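You operate a simulated robot arm through the tools that you are given. There is no shell and no other tool.

You run a simulated robot arm. Do the job below in one go: nothing can be reset, and whatever is moved stays where it is left.

JOB
Make a warm milky coffee in the orange cup and stir it.
Fine: cup on the tray; warmer on till its lamp is green, milk up to the line, warmer off, wooden spoon back in its pot; the other cup stays. Set down upright: what you pick out.

The check looks at the end state, three seconds after you hand in, the way a careful person would. Anything else that was tipped, shoved, dropped, spilled or broken makes it a failure.

ROBOT AND FRAMES
A 7-joint arm with a three-finger gripper, fixed in place. Base frame: the origin is on the floor under the middle of its stand, x ahead of it, y to its left, z up; the work surface is at about z = 90. Lengths are in cm, angles in degrees, forces in N, time in s.
It reaches about 134.2 cm from its shoulder. Its first joint turns from -166.0 to 166.0 degrees. Payload 2.69 kg.
The TCP is the grasp point between the finger pads, 3 cm short of the fingertips. In the tool frame z runs along the fingers and y along their closing line. The gripper opens to 12.8 cm; its body begins 11.7 cm behind the TCP.
Orientation is told as [roll, pitch, yaw] about the base's x, y, z axes, in that order, counted from this pose: with the fingers straight down and closing along the base's y, the tool's x points along the base's -x, its y along +y and its z along -z.

CONTROLS
- The arm moves only by the tool drive_tool. Its argument "moves" is a list that holds one entry, the list of rows, each a list of 7 numbers: the opening, from 0 (shut) to 1 (fully open), then the shift along the base's x, y, z in cm, then the turn, a rotation vector about the base's x, y, z in degrees. In form: [[[jaw, x, y, z, rx, ry, rz], ...]]. A call has 1 to 20 rows; each row is the pose to reach, as a shift and turn from the pose commanded when the call began. A row lasts 0.2 s, in which the tool goes at most 5 cm and 8.6 degrees; a call with a longer step from one row to the next is refused whole, and so is a gripper value outside its range. A pose out of reach is approached as far as the arm can. The call stops where the force on the tool passes 90 N (or 10 N more than at its start, if that is more) or the arm is blocked; 0.2 s more then pass. The fingers move at their own pace (about 12.7 cm/s each) and stop on an object; they squeeze with about 34 N. The grip force told is the motor's: it shows also when the fingers shut on nothing. Time passes only in rows, and 0.2 s behind the last, so rows that repeat a pose let the fingers close. It gives the time, the measured TCP pose, the force on the tool (base axes), the opening and the grip force at its end, in the units of the frame above (readings bear some noise), with the torque about the TCP (base axes, N m) and any sound that the robot's microphone picked up, and new pictures: "show" is both (left out), scene, wrist or none.
- Cameras (640 x 400 px; columns grow to the right, rows downward): "scene" is fixed at [40.01, 49.95, 150.67]; the picture's right is [-0.88, -0.48, 0.00], its down [-0.27, 0.49, -0.83] and it looks along [0.40, -0.73, -0.56] (base axes); focal length 322 px, centre (320, 200). "wrist" rides on the gripper at [5.8, 5.4, -13.1] in the tool frame; the picture's right is [-0.68, 0.74, 0.00], its down [-0.62, -0.57, -0.55] and it looks along [-0.40, -0.37, 0.84] (tool axes); focal length 234 px, centre (320, 200). There is no depth. A picture from a camera that has moved, and an enlarged one, comes with that camera's place and axes in the base frame and with its lens.
- lift_body(by): moves the trunk up (or, below 0, down) by that many cm; the arm rides with it, the base frame stays. It gives what a move gives, with no picture.
- inspect(camera, box): a new picture of the part [left, top, right, bottom] of that camera's present view, enlarged. The clock stands still meanwhile.
- hand_in(): hands the job in; it is judged then, once.

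Places have to be worked out from the pictures, the camera data and where the tool is seen. Open the gripper and draw the arm clear of the work before you hand the job in, unless the task says otherwise.

The tools are called by a JSON object that holds its "op" and its "data". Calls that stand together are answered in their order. drive_tool: Moves the arm, as the interface text tells. Its arguments: {"type":"object","properties":{"moves":{"type":"array","items":{"type":"array","items":{"type":"array","items":{"type":"number"}}}},"show":{"type":"string","enum":["both","scene","wrist","none"]}},"required":["moves"]} The other tools are called the same way: lift_body (by) moves the trunk up or down; inspect (camera, box) takes an enlarged picture of a part of a camera's view; hand_in () hands the job in.

At the start:

```text
clock: 0.0
tool_pos: [58.95, -8.23, 127.4]
tool_rot: [0.1, -0.1, 0.0]
ft_force: [-0.5, 0.1, 0.2]
moment: [0.0, 0.01, -0.01]
width: 12.78
grasp_force: 0.0
trunk travel left (down, up): [-15.0, 20.0]
```

scene: 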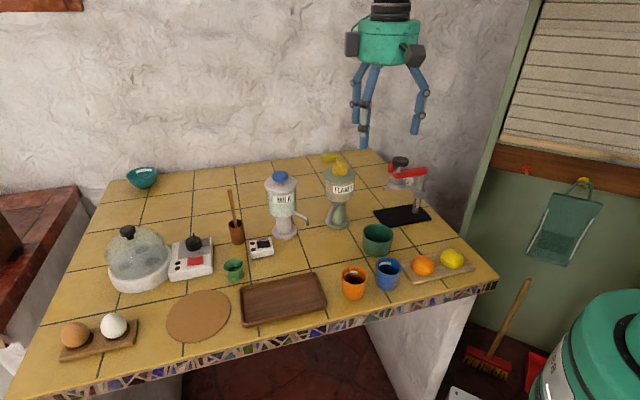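
wrist: 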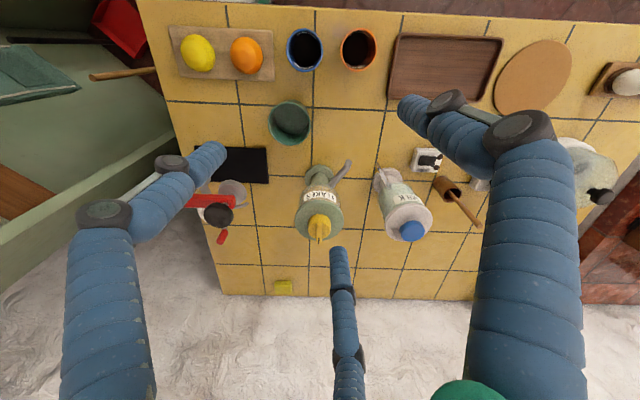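

The pictures show the orange and blue cups, a milk dispenser, a flakes dispenser, a small switch box, a wooden spoon in a pot and a tray. I'll enlarge several parts to make out details before moving.

{"op": "inspect", "data": {"camera": "scene", "box": [220, 150, 380, 250]}}

{"op": "inspect", "data": {"camera": "scene", "box": [100, 210, 260, 310]}}

{"op": "inspect", "data": {"camera": "scene", "box": [320, 210, 480, 310]}}

{"op": "inspect", "data": {"camera": "scene", "box": [220, 220, 380, 320]}}

{"op": "inspect", "data": {"camera": "scene", "box": [340, 140, 460, 215]}}

{"op": "inspect", "data": {"camera": "wrist", "box": [300, 100, 500, 260]}}

```text
4.00 times, centred on (300, 200) of scene
camera zoom: at [40.01, 49.95, 150.67], right [-0.88, -0.48, 0.0], down [-0.27, 0.49, -0.83], along [0.4, -0.73, -0.56], focal length 1289 px, centre (400, 200)
```

zoom: 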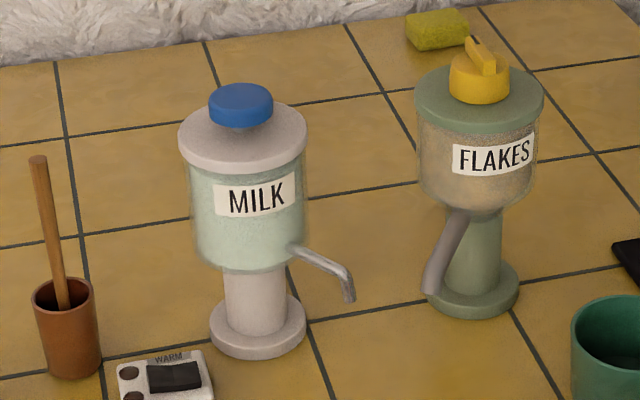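

```text
4.00 times, centred on (180, 260) of scene
camera zoom: at [40.01, 49.95, 150.67], right [-0.88, -0.48, 0.0], down [-0.27, 0.49, -0.83], along [0.4, -0.73, -0.56], focal length 1289 px, centre (880, -40)
```

zoom: 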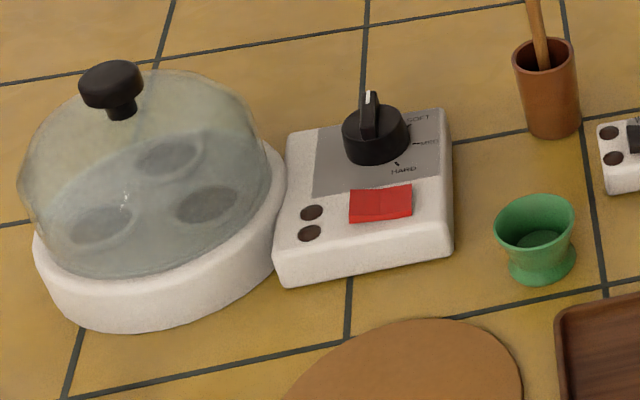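

```text
4.00 times, centred on (400, 260) of scene
camera zoom: at [40.01, 49.95, 150.67], right [-0.88, -0.48, 0.0], down [-0.27, 0.49, -0.83], along [0.4, -0.73, -0.56], focal length 1289 px, centre (0, -40)
```

zoom: 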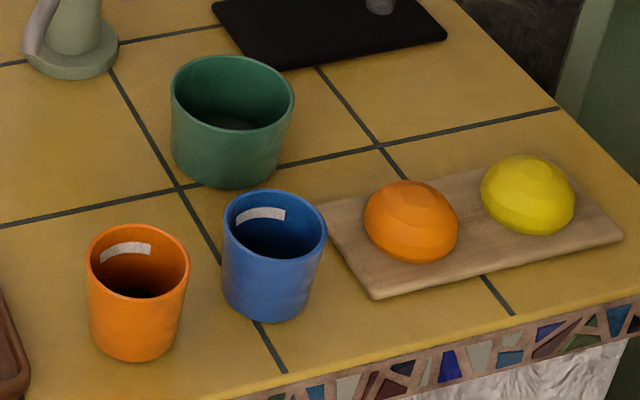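

```text
4.00 times, centred on (300, 270) of scene
camera zoom: at [40.01, 49.95, 150.67], right [-0.88, -0.48, 0.0], down [-0.27, 0.49, -0.83], along [0.4, -0.73, -0.56], focal length 1289 px, centre (400, -80)
```

zoom: 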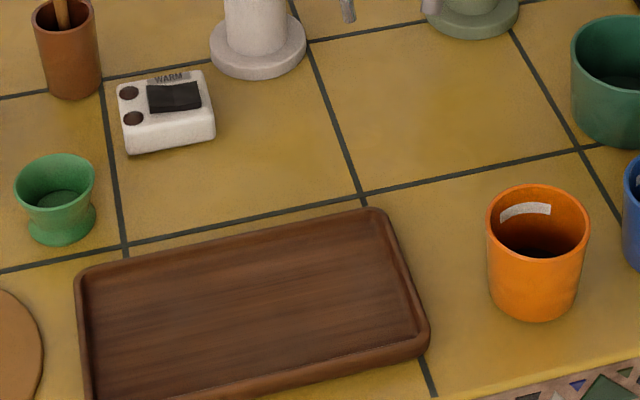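

```text
5.33 times, centred on (400, 178) of scene
camera zoom: at [40.01, 49.95, 150.67], right [-0.88, -0.48, 0.0], down [-0.27, 0.49, -0.83], along [0.4, -0.73, -0.56], focal length 1719 px, centre (-107, 320)
```

zoom: 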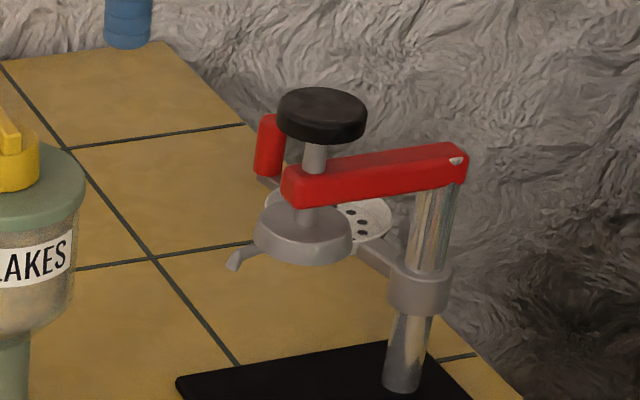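

```text
2.50 times, centred on (400, 180) of wrist
camera zoom: at [53.0, -2.92, 140.63], right [0.68, 0.74, 0.0], down [0.62, -0.57, 0.55], along [0.4, -0.37, -0.84], focal length 585 px, centre (120, 250)
```

zoom: 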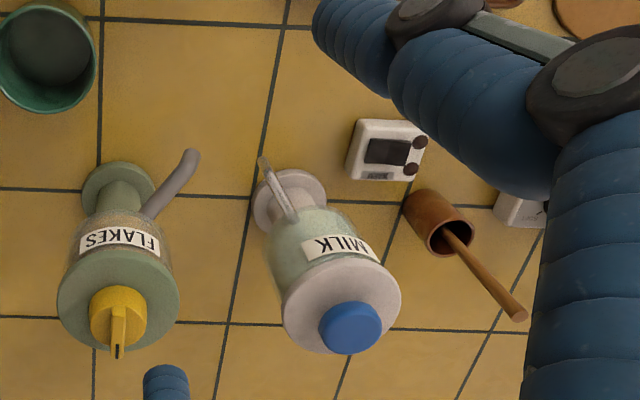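

The orange cup appears to be at about (57, 2), the blue cup at (51.5, -4.5), the milk dispenser base at (84, -9) with its spout tip near (75.5, -8, 97), and the warmer box is to its left. First I'll close and reopen the gripper in free air to learn how the fingers move.

{"op": "drive_tool", "data": {"moves": [[[0.5, 0, 0, 0, 0, 0, 0], [0.5, 0, 0, 0, 0, 0, 0], [0.45, 0, 0, 0, 0, 0, 0]]], "show": "both"}}

{"op": "drive_tool", "data": {"moves": [[[0, 0, 0, 0, 0, 0, 0], [0, 0, 0, 0, 0, 0, 0], [0, 0, 0, 0, 0, 0, 0]]], "show": "both"}}

```text
clock: 0.8
tool_pos: [58.85, -8.08, 127.47]
tool_rot: [0.0, 0.0, 0.0]
ft_force: [0.2, 0.2, -0.6]
moment: [-0.01, 0.01, -0.01]
width: 5.76
grasp_force: 0.0
trunk travel left (down, up): [-15.0, 20.0]
camera wrist: at [53.0, -2.91, 140.63], right [0.68, 0.74, 0.0], down [0.62, -0.57, 0.55], along [0.4, -0.37, -0.84], focal length 234 px, centre (320, 200)
```

scene: 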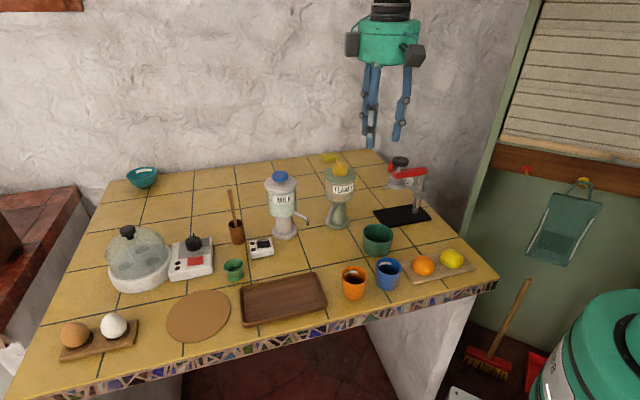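
wrist: 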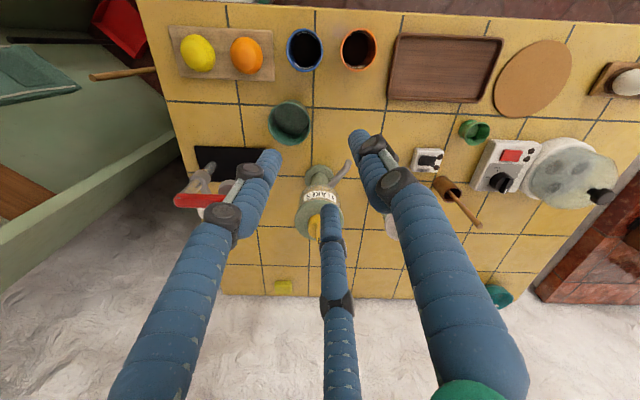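

```text
clock: 1.6
tool_pos: [58.88, -8.22, 127.54]
tool_rot: [0.0, 0.0, 0.0]
ft_force: [1.3, -0.4, 1.0]
moment: [0.0, 0.01, 0.01]
width: 0.23
grasp_force: 31.9
trunk travel left (down, up): [-15.0, 20.0]
camera wrist: at [53.0, -2.92, 140.63], right [0.68, 0.74, 0.0], down [0.62, -0.57, 0.55], along [0.4, -0.37, -0.84], focal length 234 px, centre (320, 200)
```

scene: 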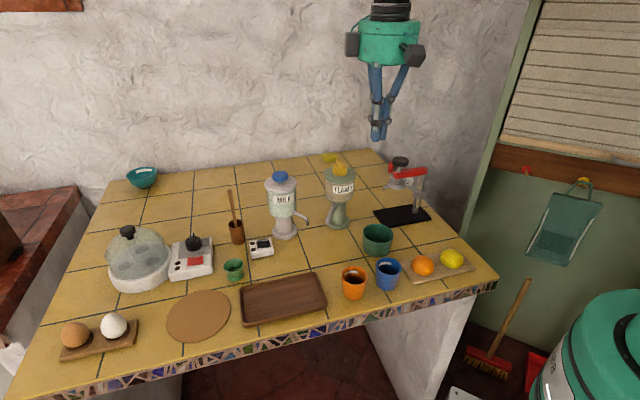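
wrist: 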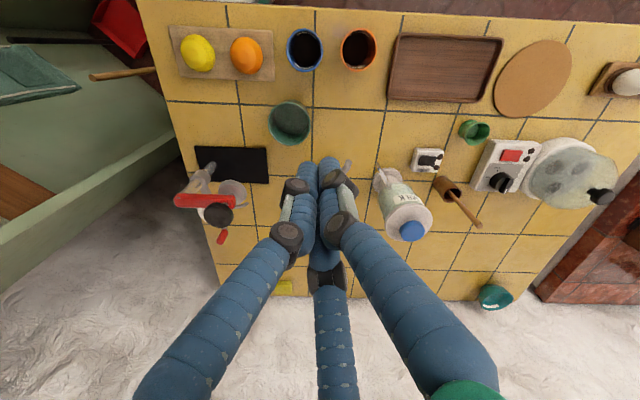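

The three fingers close radially at 120° spacing (thumb toward +y), meeting at the TCP. I'll open again and move left and forward above the warmer box for a closer wrist view of its switch and lamps.

{"op": "drive_tool", "data": {"moves": [[[1, 2, 3, 0, 0, 0, 0], [1, 4.5, 6.5, -1, 0, 0, 0], [1, 7, 10, -3, 0, 0, 0], [1, 9.5, 13, -5, 0, 0, 0], [1, 12, 16, -7, 0, 0, 0], [1, 14, 18.7, -9, 0, 0, 0], [1, 14, 18.7, -9, 0, 0, 0]]], "show": "wrist"}}

```text
clock: 3.2
tool_pos: [72.76, 10.71, 118.35]
tool_rot: [0.0, 0.0, 0.0]
ft_force: [0.4, 0.8, -0.7]
moment: [0.0, 0.05, -0.02]
width: 12.83
grasp_force: 0.0
trunk travel left (down, up): [-15.0, 20.0]
camera wrist: at [66.99, 15.9, 131.59], right [0.68, 0.74, 0.0], down [0.62, -0.57, 0.55], along [0.4, -0.37, -0.84], focal length 234 px, centre (320, 200)
```

wrist: 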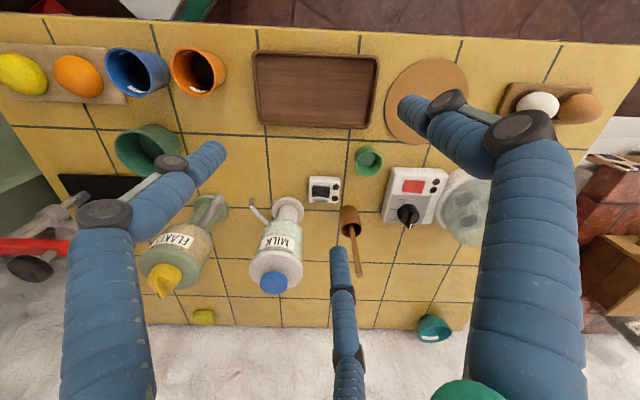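

{"op": "inspect", "data": {"camera": "wrist", "box": [280, 160, 400, 235]}}

{"op": "inspect", "data": {"camera": "wrist", "box": [230, 180, 330, 300]}}

{"op": "inspect", "data": {"camera": "wrist", "box": [90, 30, 250, 130]}}

```text
5.33 times, centred on (340, 198) of wrist
camera zoom: at [66.99, 15.9, 131.59], right [0.68, 0.74, 0.0], down [0.62, -0.57, 0.55], along [0.4, -0.37, -0.84], focal length 1249 px, centre (213, 213)
```

zoom: 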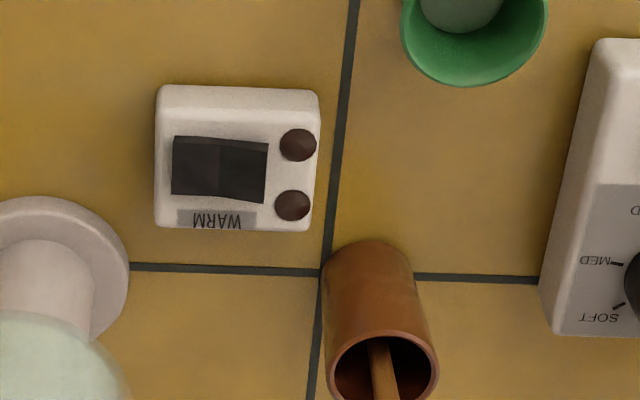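

```text
3.33 times, centred on (280, 240) of wrist
camera zoom: at [66.99, 15.9, 131.59], right [0.68, 0.74, 0.0], down [0.62, -0.57, 0.55], along [0.4, -0.37, -0.84], focal length 781 px, centre (453, 67)
```

zoom: 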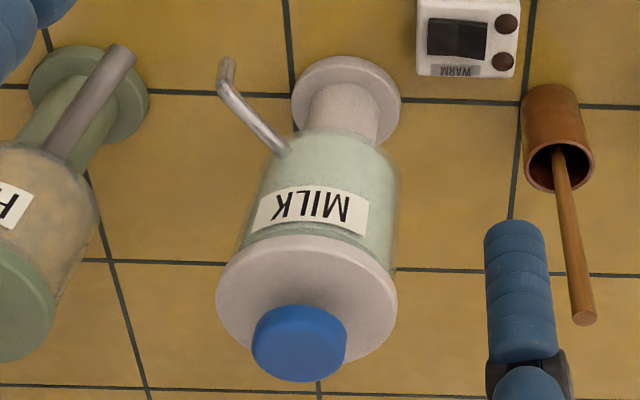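

```text
4.00 times, centred on (170, 80) of wrist
camera zoom: at [66.99, 15.9, 131.59], right [0.68, 0.74, 0.0], down [0.62, -0.57, 0.55], along [0.4, -0.37, -0.84], focal length 937 px, centre (920, 680)
```

zoom: 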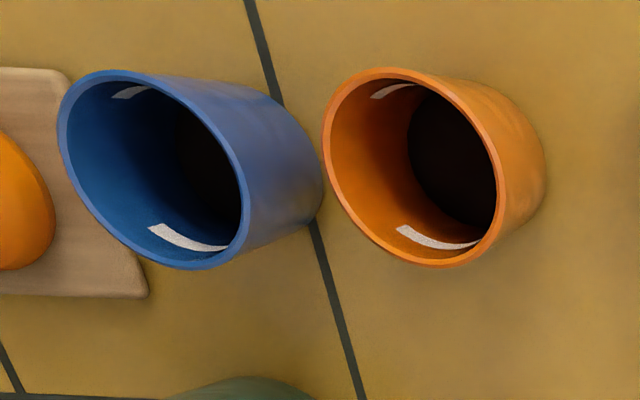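

The table is rotated about 45° to the base frame; the warmer's rocker has left and right halves with two dark lamps beside it. I'll zoom in further to see which half stands up, and look at the spout and cups from the scene camera.

{"op": "inspect", "data": {"camera": "wrist", "box": [304, 170, 352, 206]}}

{"op": "inspect", "data": {"camera": "scene", "box": [236, 228, 284, 264]}}

{"op": "inspect", "data": {"camera": "scene", "box": [256, 160, 326, 244]}}

{"op": "inspect", "data": {"camera": "scene", "box": [330, 250, 410, 305]}}

{"op": "inspect", "data": {"camera": "scene", "box": [215, 180, 255, 250]}}

```text
11.11 times, centred on (328, 188) of wrist
camera zoom: at [66.99, 15.9, 131.59], right [0.68, 0.74, 0.0], down [0.62, -0.57, 0.55], along [0.4, -0.37, -0.84], focal length 2602 px, centre (231, 333)
```

zoom: 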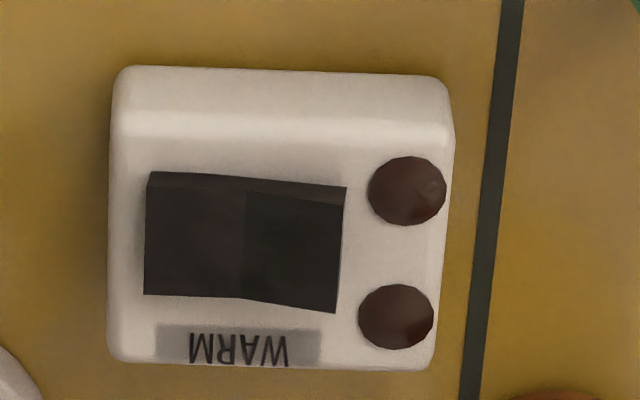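

```text
11.11 times, centred on (260, 246) of scene
camera zoom: at [40.01, 49.95, 150.67], right [-0.88, -0.48, 0.0], down [-0.27, 0.49, -0.83], along [0.4, -0.73, -0.56], focal length 3582 px, centre (987, -311)
```

zoom: 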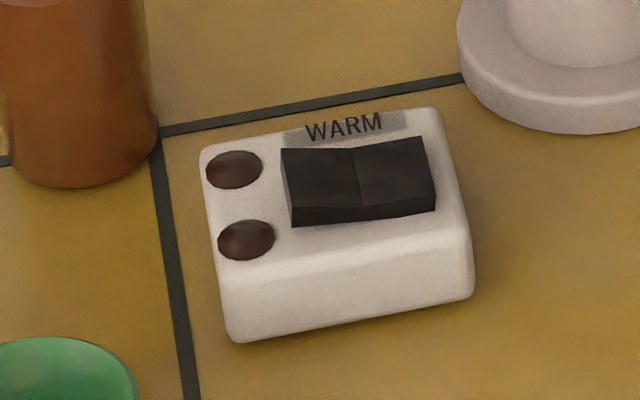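

```text
4.76 times, centred on (291, 202) of scene
camera zoom: at [40.01, 49.95, 150.67], right [-0.88, -0.48, 0.0], down [-0.27, 0.49, -0.83], along [0.4, -0.73, -0.56], focal length 1535 px, centre (458, 190)
```

zoom: 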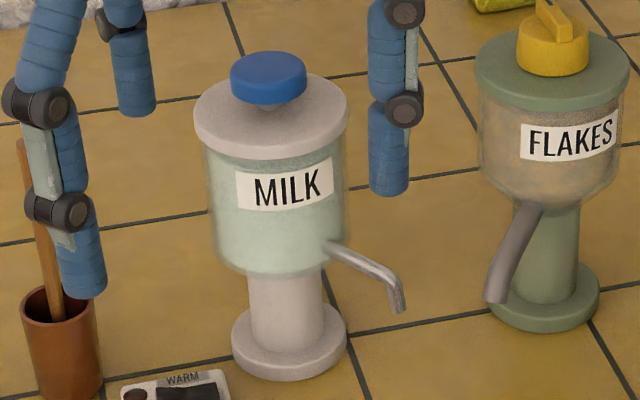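

```text
7.27 times, centred on (370, 278) of scene
camera zoom: at [40.01, 49.95, 150.67], right [-0.88, -0.48, 0.0], down [-0.27, 0.49, -0.83], along [0.4, -0.73, -0.56], focal length 2344 px, centre (-44, -364)
```

zoom: 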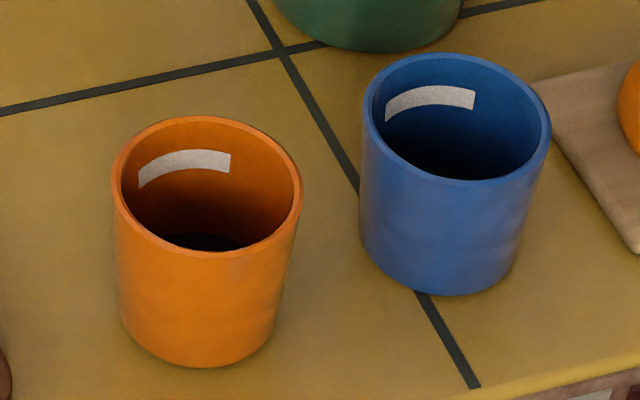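

```text
5.71 times, centred on (235, 215) of scene
camera zoom: at [40.01, 49.95, 150.67], right [-0.88, -0.48, 0.0], down [-0.27, 0.49, -0.83], along [0.4, -0.73, -0.56], focal length 1842 px, centre (806, 114)
```

zoom: 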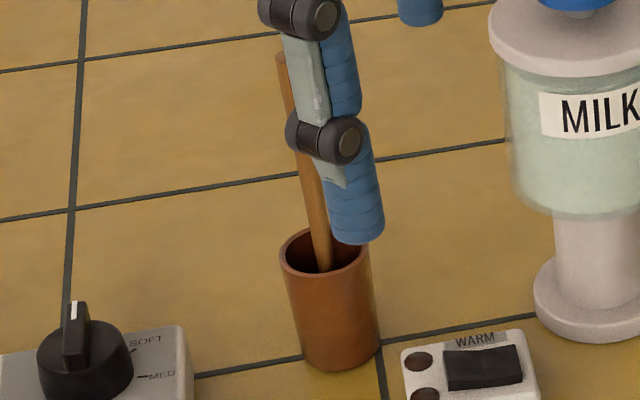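

The rocker's half next to the lamps (+e side, about (84.9, 0.8, 93.2)) is raised, so the warmer is off and pressing that half should switch it on. I'll turn the hand slightly and use the finger that points toward +x/-y, with a small opening, hovering it above that half first.

{"op": "drive_tool", "data": {"moves": [[[0.31, 2.5, -1.9, 0, 0, 0, -4], [0.31, 5, -3.8, 0, 0, 0, -8], [0.31, 7.5, -5.6, -1, 0, 0, -12.6], [0.31, 10.15, -7.45, -3, 0, 0, -12.6], [0.31, 10.15, -7.45, -7.5, 0, 0, -12.6], [0.31, 10.15, -7.45, -12, 0, 0, -12.6], [0.31, 10.15, -7.45, -16.4, 0, 0, -12.6], [0.31, 10.15, -7.45, -18.4, 0, 0, -12.6], [0.31, 10.15, -7.45, -18.4, 0, 0, -12.6]]], "show": "both"}}

```text
clock: 5.2
tool_pos: [82.97, 2.87, 100.07]
tool_rot: [0.0, -0.1, -12.6]
ft_force: [0.8, -0.2, 0.0]
moment: [0.02, 0.02, -0.01]
width: 3.95
grasp_force: 0.0
trunk travel left (down, up): [-15.0, 20.0]
camera wrist: at [78.5, 9.39, 113.1], right [0.82, 0.57, 0.0], down [0.48, -0.69, 0.55], along [0.31, -0.45, -0.84], focal length 234 px, centre (320, 200)
```

scene: 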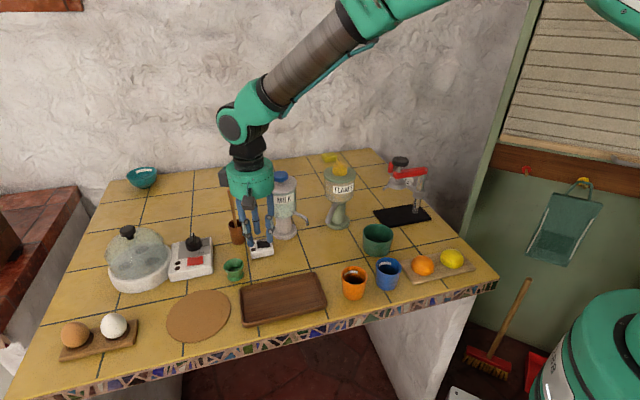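
wrist: 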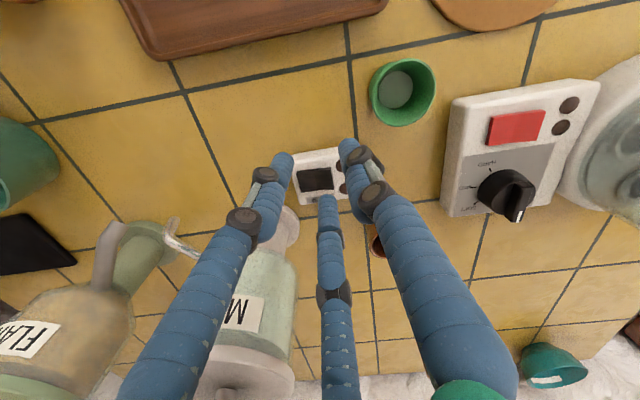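

{"op": "inspect", "data": {"camera": "scene", "box": [215, 190, 305, 265]}}

{"op": "inspect", "data": {"camera": "wrist", "box": [270, 130, 400, 230]}}

```text
5.33 times, centred on (260, 228) of scene
camera zoom: at [40.01, 49.95, 150.67], right [-0.88, -0.48, 0.0], down [-0.27, 0.49, -0.83], along [0.4, -0.73, -0.56], focal length 1719 px, centre (640, 53)
```

zoom: 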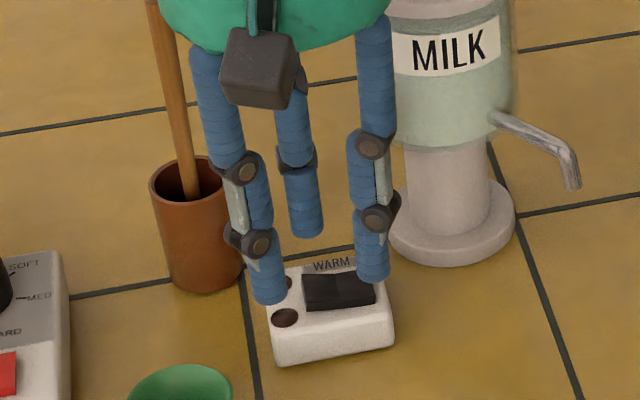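

```text
4.00 times, centred on (335, 180) of wrist
camera zoom: at [78.5, 9.39, 113.1], right [0.82, 0.57, 0.0], down [0.48, -0.69, 0.55], along [0.31, -0.45, -0.84], focal length 937 px, centre (260, 280)
```

zoom: 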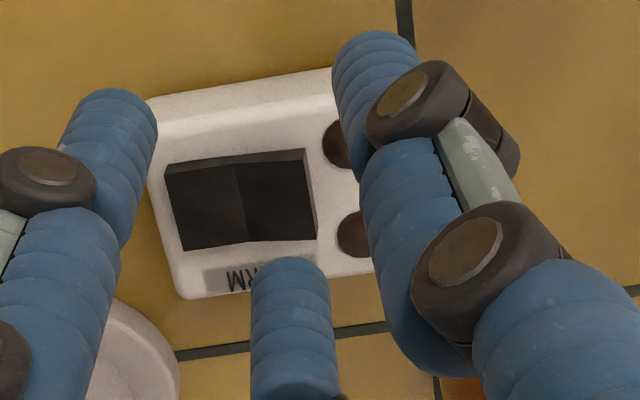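

The finger tip is over the raised rocker half, about 4 cm above it. I'll descend to just above contact and then press in small steps, watching the force.

{"op": "drive_tool", "data": {"moves": [[[0.31, 0, 0, -2, 0, 0, 0], [0.31, 0, 0, -3.2, 0, 0, 0], [0.31, 0, 0, -3.6, 0, 0, 0], [0.31, 0, 0, -3.9, 0, 0, 0]]], "show": "scene"}}

{"op": "inspect", "data": {"camera": "scene", "box": [235, 220, 285, 265]}}

```text
clock: 6.2
tool_pos: [82.98, 3.06, 96.01]
tool_rot: [0.1, -0.1, -12.6]
ft_force: [0.2, 0.5, 0.9]
moment: [-0.02, -0.05, -0.01]
width: 3.97
grasp_force: 0.0
trunk travel left (down, up): [-15.0, 20.0]
```

scene: 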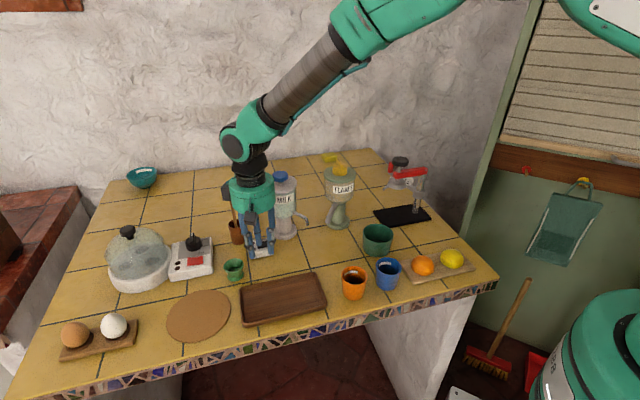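

```text
8.89 times, centred on (260, 242) of scene
camera zoom: at [40.01, 49.95, 150.67], right [-0.88, -0.48, 0.0], down [-0.27, 0.49, -0.83], along [0.4, -0.73, -0.56], focal length 2865 px, centre (853, -178)
```

zoom: 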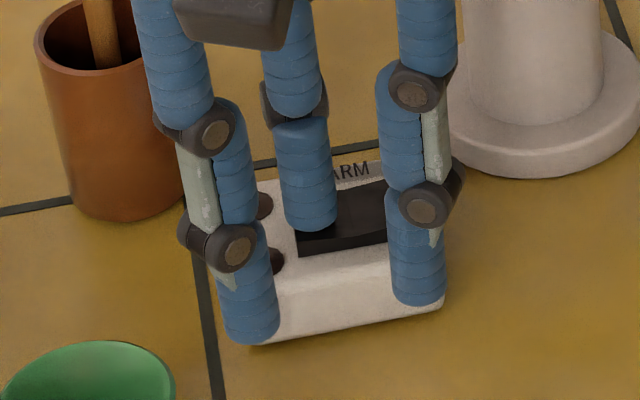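

The tip sits right over the lamp-side half with no force yet. I'll press down another small amount.

{"op": "drive_tool", "data": {"moves": [[[0.31, 0, 0, -0.2, 0, 0, 0], [0.31, 0, 0, -0.4, 0, 0, 0], [0.31, 0, 0, -0.6, 0, 0, 0]]], "show": "none"}}

{"op": "inspect", "data": {"camera": "scene", "box": [235, 220, 285, 265]}}

```text
clock: 7.0
tool_pos: [82.99, 3.03, 96.07]
tool_rot: [0.1, -0.3, -12.5]
ft_force: [0.4, -3.3, 28.7]
moment: [-0.87, -0.53, -0.42]
width: 4.09
grasp_force: 0.3
trunk travel left (down, up): [-15.0, 20.0]
```

```text
8.89 times, centred on (260, 242) of scene
camera zoom: at [40.01, 49.95, 150.67], right [-0.88, -0.48, 0.0], down [-0.27, 0.49, -0.83], along [0.4, -0.73, -0.56], focal length 2865 px, centre (853, -178)
```

zoom: 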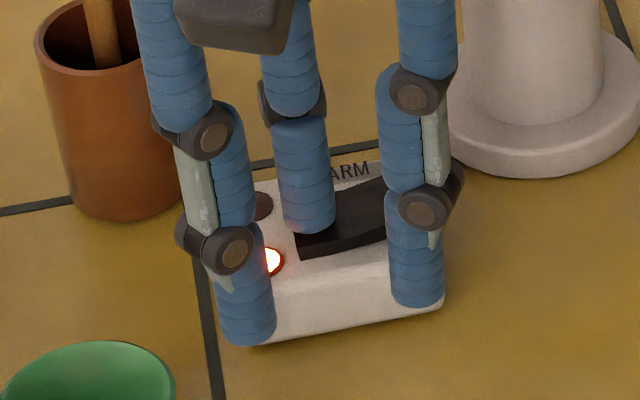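

The front lamp glows orange-red: the warmer is on and heating. I'll lift straight up, then travel back over toward the orange cup with the hand tilted 15° so the body leans toward the robot.

{"op": "drive_tool", "data": {"moves": [[[0.31, 0, 0, 4, 0, 0, 0], [0.31, 0, 0, 9, 0, 0, 0], [0.31, 0, 0, 14, 0, 0, 0], [0.31, 0, 0, 19, 0, 0, 0], [0.4, -4.5, 0, 19, 0, -3, 0], [0.5, -9, -0.3, 19, 0, -6, 0], [0.62, -13.5, -0.6, 19, 0, -9, 0], [0.62, -18, -0.9, 19, 0, -12, 0], [0.62, -22.5, -1.2, 17, 0, -15, 0], [0.62, -25.5, -1.5, 16, 0, -15, 0], [0.62, -25.5, -1.5, 15, 0, -15, 0]]], "show": "both"}}

```text
clock: 9.4
tool_pos: [57.59, 1.63, 110.54]
tool_rot: [3.4, -14.5, -13.1]
ft_force: [-0.4, 0.0, 0.6]
moment: [0.0, -0.02, 0.01]
width: 7.93
grasp_force: 0.1
trunk travel left (down, up): [-15.0, 20.0]
camera wrist: at [49.81, 8.01, 122.1], right [0.79, 0.57, 0.21], down [0.32, -0.69, 0.65], along [0.52, -0.45, -0.73], focal length 234 px, centre (320, 200)
```

scene: 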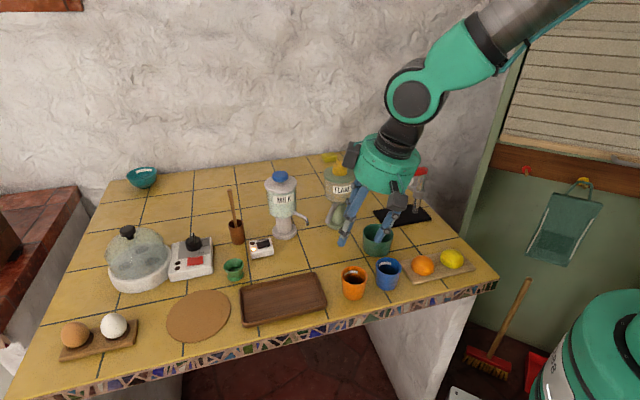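
wrist: 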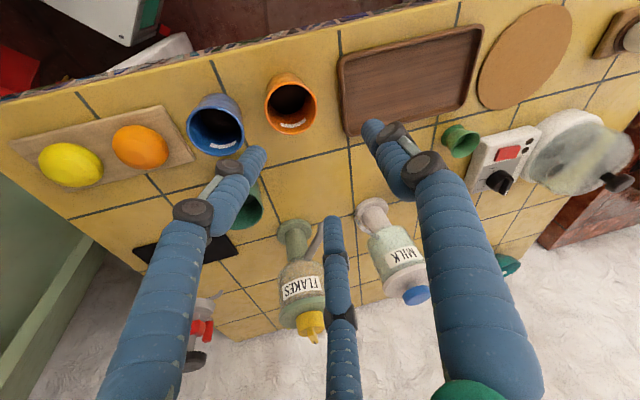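

I'll check the warmer's lamps, and enlarge the cups in the wrist view to refine the orange cup's position.

{"op": "inspect", "data": {"camera": "scene", "box": [236, 228, 284, 264]}}

{"op": "inspect", "data": {"camera": "wrist", "box": [180, 55, 380, 180]}}

{"op": "inspect", "data": {"camera": "scene", "box": [256, 160, 326, 244]}}

```text
11.11 times, centred on (260, 246) of scene
camera zoom: at [40.01, 49.95, 150.67], right [-0.88, -0.48, 0.0], down [-0.27, 0.49, -0.83], along [0.4, -0.73, -0.56], focal length 3582 px, centre (987, -311)
```

zoom: 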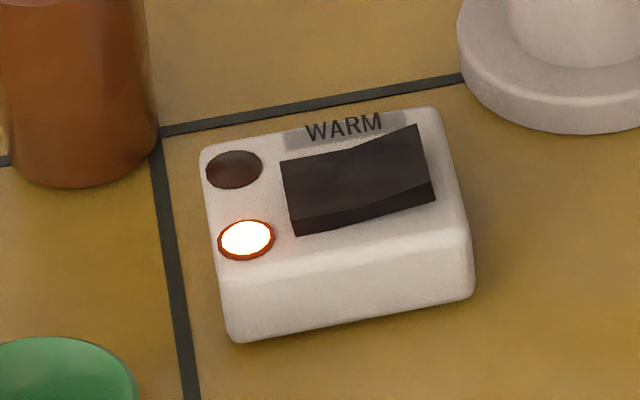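

```text
3.20 times, centred on (280, 118) of wrist
camera zoom: at [49.81, 8.01, 122.1], right [0.79, 0.57, 0.21], down [0.32, -0.69, 0.65], along [0.52, -0.45, -0.73], focal length 749 px, centre (448, 464)
```

zoom: 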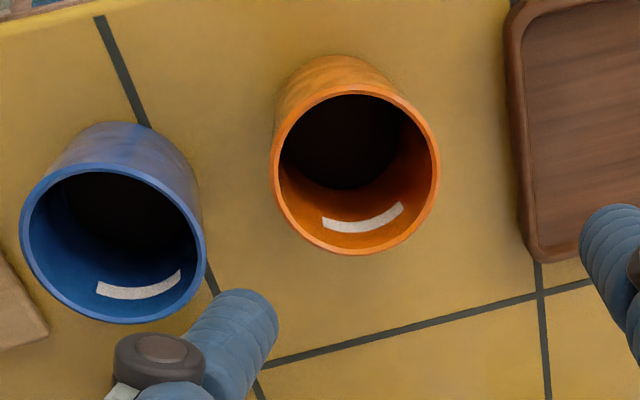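

```text
4.76 times, centred on (291, 202) of scene
camera zoom: at [40.01, 49.95, 150.67], right [-0.88, -0.48, 0.0], down [-0.27, 0.49, -0.83], along [0.4, -0.73, -0.56], focal length 1535 px, centre (458, 190)
```

zoom: 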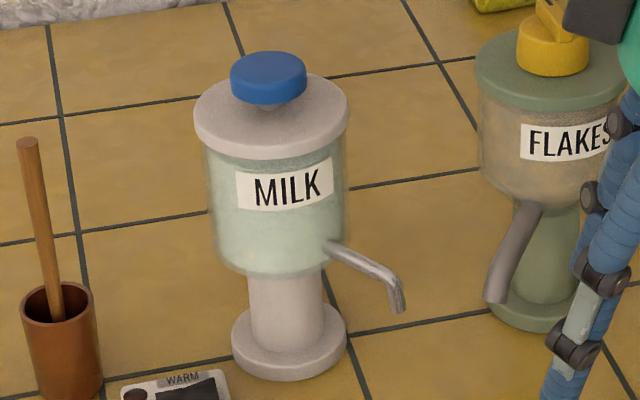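

The orange cup's rim centre comes out at about (57.45, 1.5) with a diameter of 5.8 cm. I'll open to about 9 cm and come down until the fingertips are just above the rim, then check the clearances.

{"op": "drive_tool", "data": {"moves": [[[0.7, -0.45, 0, -3, 0, 0, 0], [0.7, -0.45, 0, -6, 0, 0, 0], [0.7, -0.45, 0, -9, 0, 0, 0], [0.7, -0.45, 0, -9, 0, 0, 0]]], "show": "both"}}

{"op": "inspect", "data": {"camera": "scene", "box": [320, 220, 420, 310]}}

{"op": "inspect", "data": {"camera": "wrist", "box": [200, 80, 440, 230]}}

```text
clock: 10.4
tool_pos: [57.12, 1.62, 101.67]
tool_rot: [3.3, -14.5, -13.0]
ft_force: [0.2, -0.5, -0.5]
moment: [-0.04, 0.03, 0.02]
width: 8.94
grasp_force: 0.0
trunk travel left (down, up): [-15.0, 20.0]
camera wrist: at [49.42, 7.98, 113.04], right [0.79, 0.57, 0.21], down [0.32, -0.69, 0.65], along [0.52, -0.45, -0.73], focal length 234 px, centre (320, 200)
```

scene: 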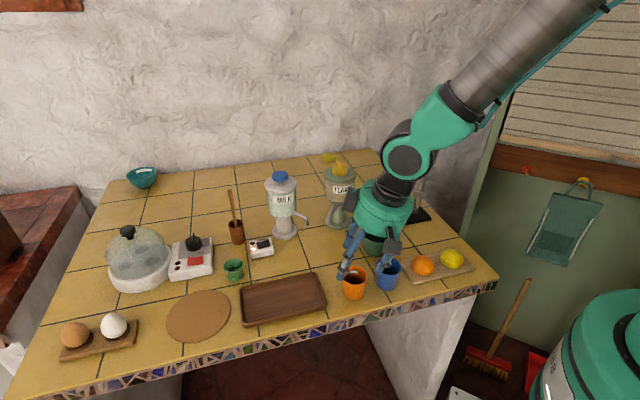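
wrist: 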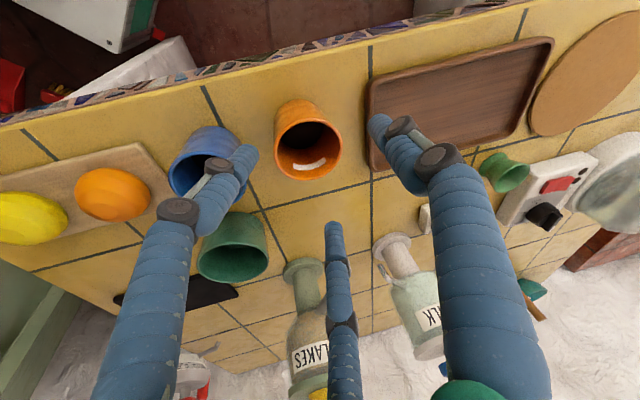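

```text
4.44 times, centred on (370, 265) of scene
camera zoom: at [40.01, 49.95, 150.67], right [-0.88, -0.48, 0.0], down [-0.27, 0.49, -0.83], along [0.4, -0.73, -0.56], focal length 1433 px, centre (98, -89)
```

zoom: 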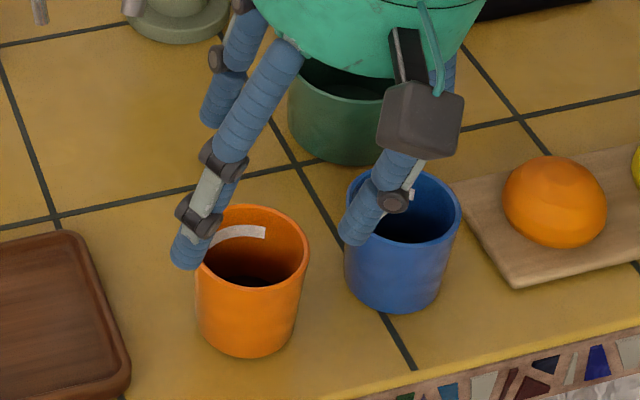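

```text
2.67 times, centred on (320, 155) of wrist
camera zoom: at [49.42, 7.98, 113.04], right [0.79, 0.57, 0.21], down [0.32, -0.69, 0.65], along [0.52, -0.45, -0.73], focal length 624 px, centre (320, 320)
```

zoom: 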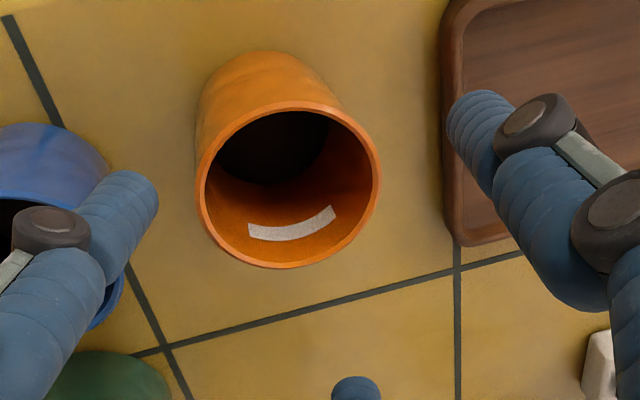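

The fingers straddle the orange cup with about 1 cm clearance from it and from the blue cup. I'll go down to grasp height (TCP z ≈ 95.3) and look before closing.

{"op": "drive_tool", "data": {"moves": [[[0.7, 0.1, 0, -2, 0, 0, 0], [0.7, 0.1, 0, -4, 0, 0, 0], [0.7, 0.1, 0, -5.5, 0, 0, 0], [0.7, 0.1, 0, -6.2, 0, 0, 0]]], "show": "none"}}

{"op": "inspect", "data": {"camera": "scene", "box": [320, 220, 420, 310]}}

{"op": "inspect", "data": {"camera": "wrist", "box": [200, 80, 440, 230]}}

```text
clock: 11.4
tool_pos: [57.33, 1.56, 95.31]
tool_rot: [3.3, -14.7, -13.1]
ft_force: [0.1, -0.6, 0.1]
moment: [0.02, 0.02, -0.01]
width: 8.96
grasp_force: 0.0
trunk travel left (down, up): [-15.0, 20.0]
```

```text
4.44 times, centred on (370, 265) of scene
camera zoom: at [40.01, 49.95, 150.67], right [-0.88, -0.48, 0.0], down [-0.27, 0.49, -0.83], along [0.4, -0.73, -0.56], focal length 1433 px, centre (98, -89)
```

zoom: 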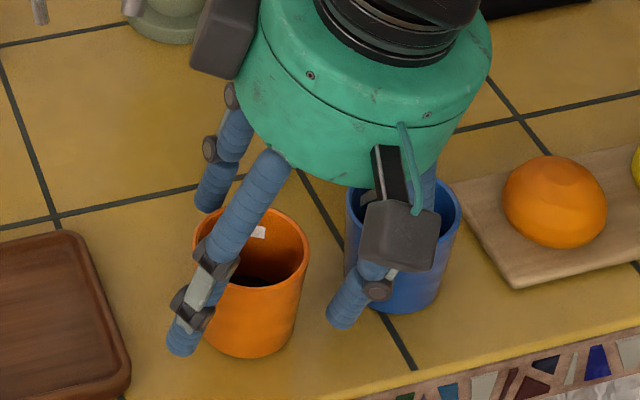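

```text
2.67 times, centred on (320, 155) of wrist
camera zoom: at [49.47, 7.95, 106.83], right [0.79, 0.57, 0.21], down [0.32, -0.69, 0.65], along [0.52, -0.45, -0.73], focal length 624 px, centre (320, 320)
```

zoom: 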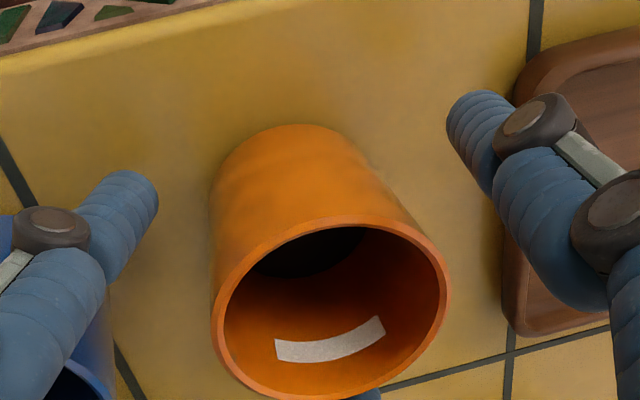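

Everything is clear of the neighbours, so I'll close the fingers on the orange cup and let the grip settle.

{"op": "drive_tool", "data": {"moves": [[[0.55, 0, 0, 0, 0, 0, 0], [0.48, 0, 0, 0, 0, 0, 0], [0.42, 0, 0, 0, 0, 0, 0], [0.3, 0, 0, 0, 0, 0, 0], [0.3, 0, 0, 0, 0, 0, 0], [0.3, 0, 0, 0, 0, 0, 0]]], "show": "scene"}}

{"op": "inspect", "data": {"camera": "scene", "box": [320, 220, 420, 310]}}

{"op": "inspect", "data": {"camera": "wrist", "box": [200, 80, 440, 230]}}

```text
clock: 12.8
tool_pos: [57.28, 1.57, 95.36]
tool_rot: [3.4, -14.6, -13.1]
ft_force: [-0.1, -1.0, 2.3]
moment: [-0.02, 0.06, 0.01]
width: 5.78
grasp_force: 33.8
trunk travel left (down, up): [-15.0, 20.0]
```

scene: 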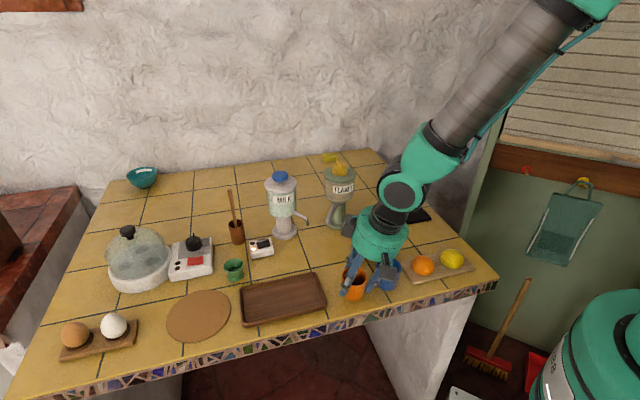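

```text
4.44 times, centred on (370, 265) of scene
camera zoom: at [40.01, 49.95, 150.67], right [-0.88, -0.48, 0.0], down [-0.27, 0.49, -0.83], along [0.4, -0.73, -0.56], focal length 1433 px, centre (98, -89)
```

zoom: 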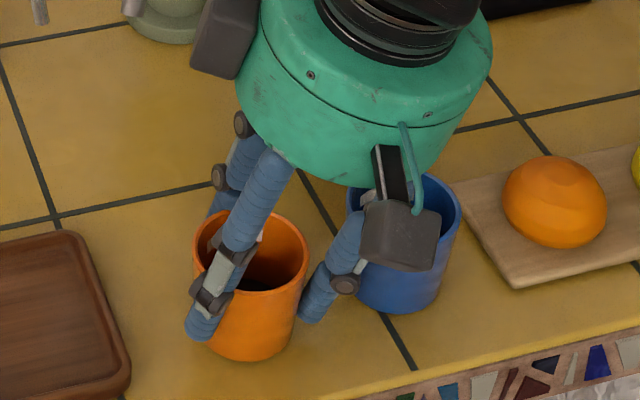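

```text
2.67 times, centred on (320, 155) of wrist
camera zoom: at [49.45, 7.95, 106.84], right [0.79, 0.57, 0.21], down [0.32, -0.69, 0.65], along [0.52, -0.45, -0.73], focal length 624 px, centre (320, 320)
```

zoom: 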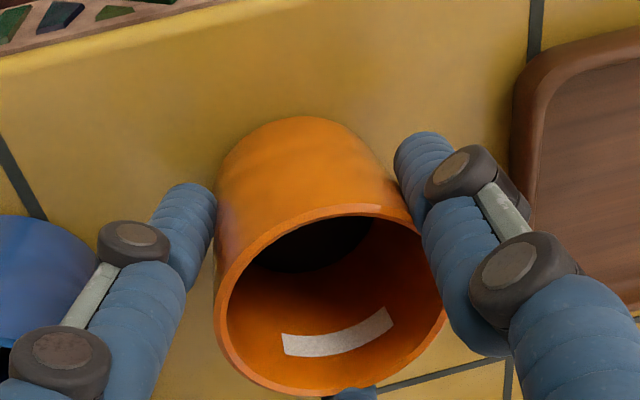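

The grip closed on the cup at 5.8 cm width with about 34 N. I'll lift it 1.5 cm and check that it hangs upright.

{"op": "drive_tool", "data": {"moves": [[[0.3, 0, 0, 0.4, 0, 0, 0], [0.3, 0, 0, 0.8, 0, 0, 0], [0.3, 0, 0, 1.2, 0, 0, 0], [0.3, 0, 0, 1.6, 0, 0, 0], [0.3, 0, 0, 1.6, 0, 0, 0]]], "show": "none"}}

{"op": "inspect", "data": {"camera": "scene", "box": [320, 220, 420, 310]}}

{"op": "inspect", "data": {"camera": "wrist", "box": [200, 80, 440, 230]}}

```text
clock: 14.0
tool_pos: [57.19, 1.54, 97.01]
tool_rot: [3.3, -14.6, -13.0]
ft_force: [0.6, 0.1, -0.8]
moment: [-0.02, -0.01, 0.0]
width: 5.76
grasp_force: 34.1
trunk travel left (down, up): [-15.0, 20.0]
```

```text
4.44 times, centred on (370, 265) of scene
camera zoom: at [40.01, 49.95, 150.67], right [-0.88, -0.48, 0.0], down [-0.27, 0.49, -0.83], along [0.4, -0.73, -0.56], focal length 1433 px, centre (98, -89)
```

zoom: 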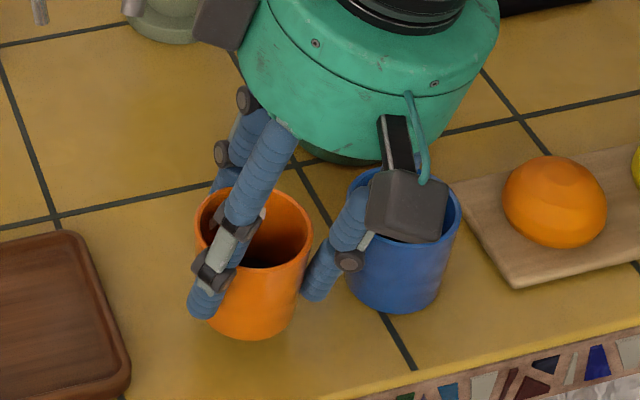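

```text
2.67 times, centred on (320, 155) of wrist
camera zoom: at [49.39, 7.99, 108.56], right [0.79, 0.57, 0.21], down [0.32, -0.69, 0.65], along [0.52, -0.45, -0.73], focal length 624 px, centre (320, 320)
```

zoom: 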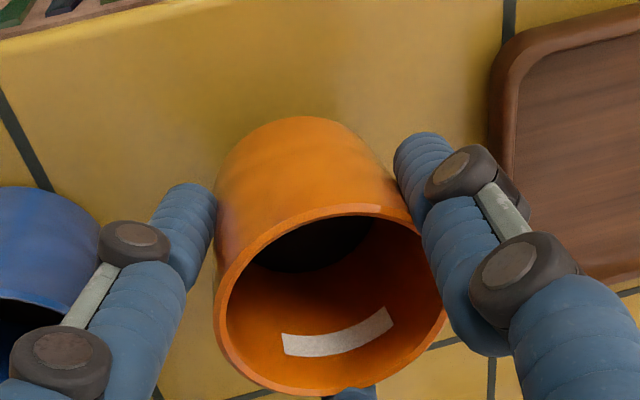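

The cup is held upright and stable. I'll raise it, and carry it gently to a point in front of the milk spout, then look at the spout from close up.

{"op": "drive_tool", "data": {"moves": [[[0.3, 0, 0, 2, 0, 0, 0], [0.3, 0, 0, 4, 0, 0, 0], [0.3, 0, 0, 6, 0, 0, 0], [0.3, 1, -1, 7.1, 0, 0, 0], [0.3, 2.5, -2.4, 7.1, 0, 0, 0], [0.3, 4, -3.8, 7.1, 0, 0, 0], [0.3, 5.5, -5.2, 7.1, 0, 0, 0], [0.3, 7, -6.6, 7.1, 0, 0, 0], [0.3, 8.2, -7.8, 7.1, 0, 0, 0], [0.3, 8.75, -8.3, 7.1, 0, 0, 0], [0.3, 8.75, -8.3, 7.1, 0, 0, 0]]], "show": "both"}}

{"op": "inspect", "data": {"camera": "scene", "box": [250, 160, 350, 250]}}

{"op": "inspect", "data": {"camera": "wrist", "box": [220, 60, 460, 260]}}

```text
clock: 16.4
tool_pos: [65.68, -6.75, 104.07]
tool_rot: [3.5, -14.6, -13.1]
ft_force: [0.0, 0.1, -2.0]
moment: [0.01, 0.04, -0.01]
width: 5.76
grasp_force: 34.1
trunk travel left (down, up): [-15.0, 20.0]
camera wrist: at [58.04, -0.38, 115.57], right [0.79, 0.57, 0.21], down [0.32, -0.69, 0.65], along [0.52, -0.45, -0.73], focal length 234 px, centre (320, 200)
```

scene: 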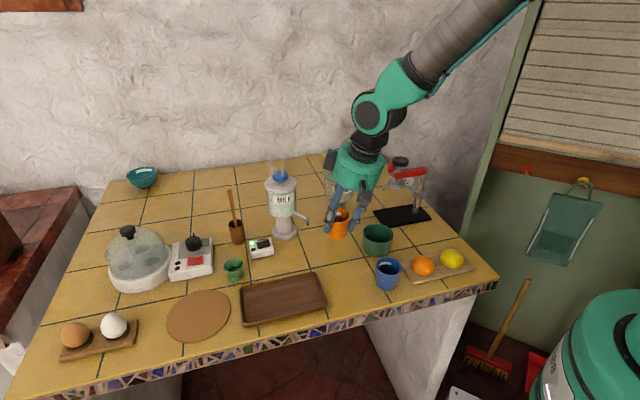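
wrist: 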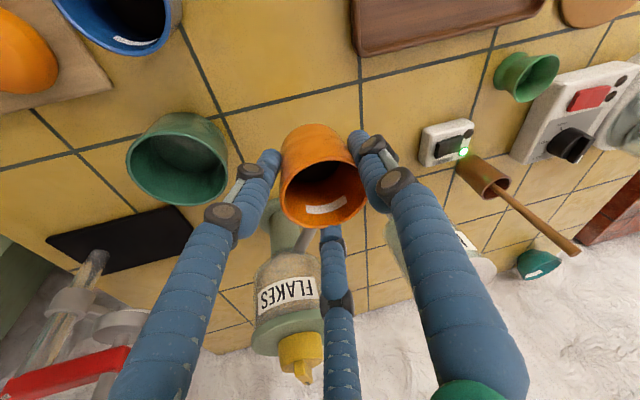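

```text
4.44 times, centred on (300, 205) of scene
camera zoom: at [40.01, 49.95, 150.67], right [-0.88, -0.48, 0.0], down [-0.27, 0.49, -0.83], along [0.4, -0.73, -0.56], focal length 1433 px, centre (409, 178)
```

zoom: 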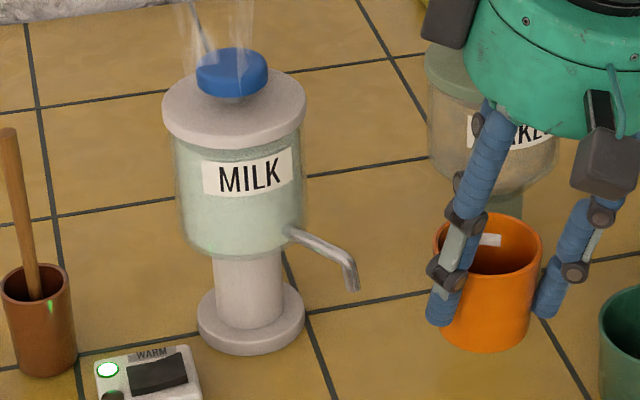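

```text
2.00 times, centred on (340, 160) of wrist
camera zoom: at [58.04, -0.38, 115.57], right [0.79, 0.57, 0.21], down [0.32, -0.69, 0.65], along [0.52, -0.45, -0.73], focal length 468 px, centre (280, 280)
```

zoom: 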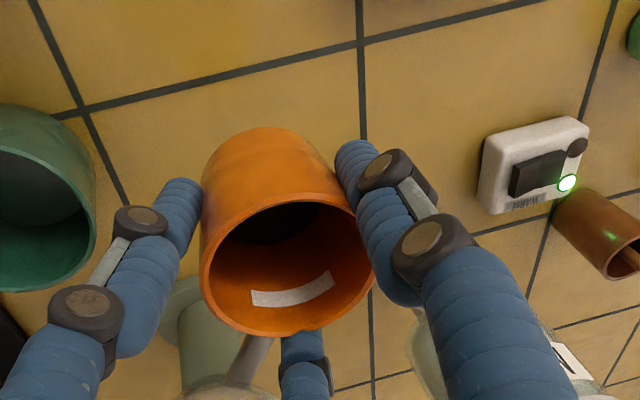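

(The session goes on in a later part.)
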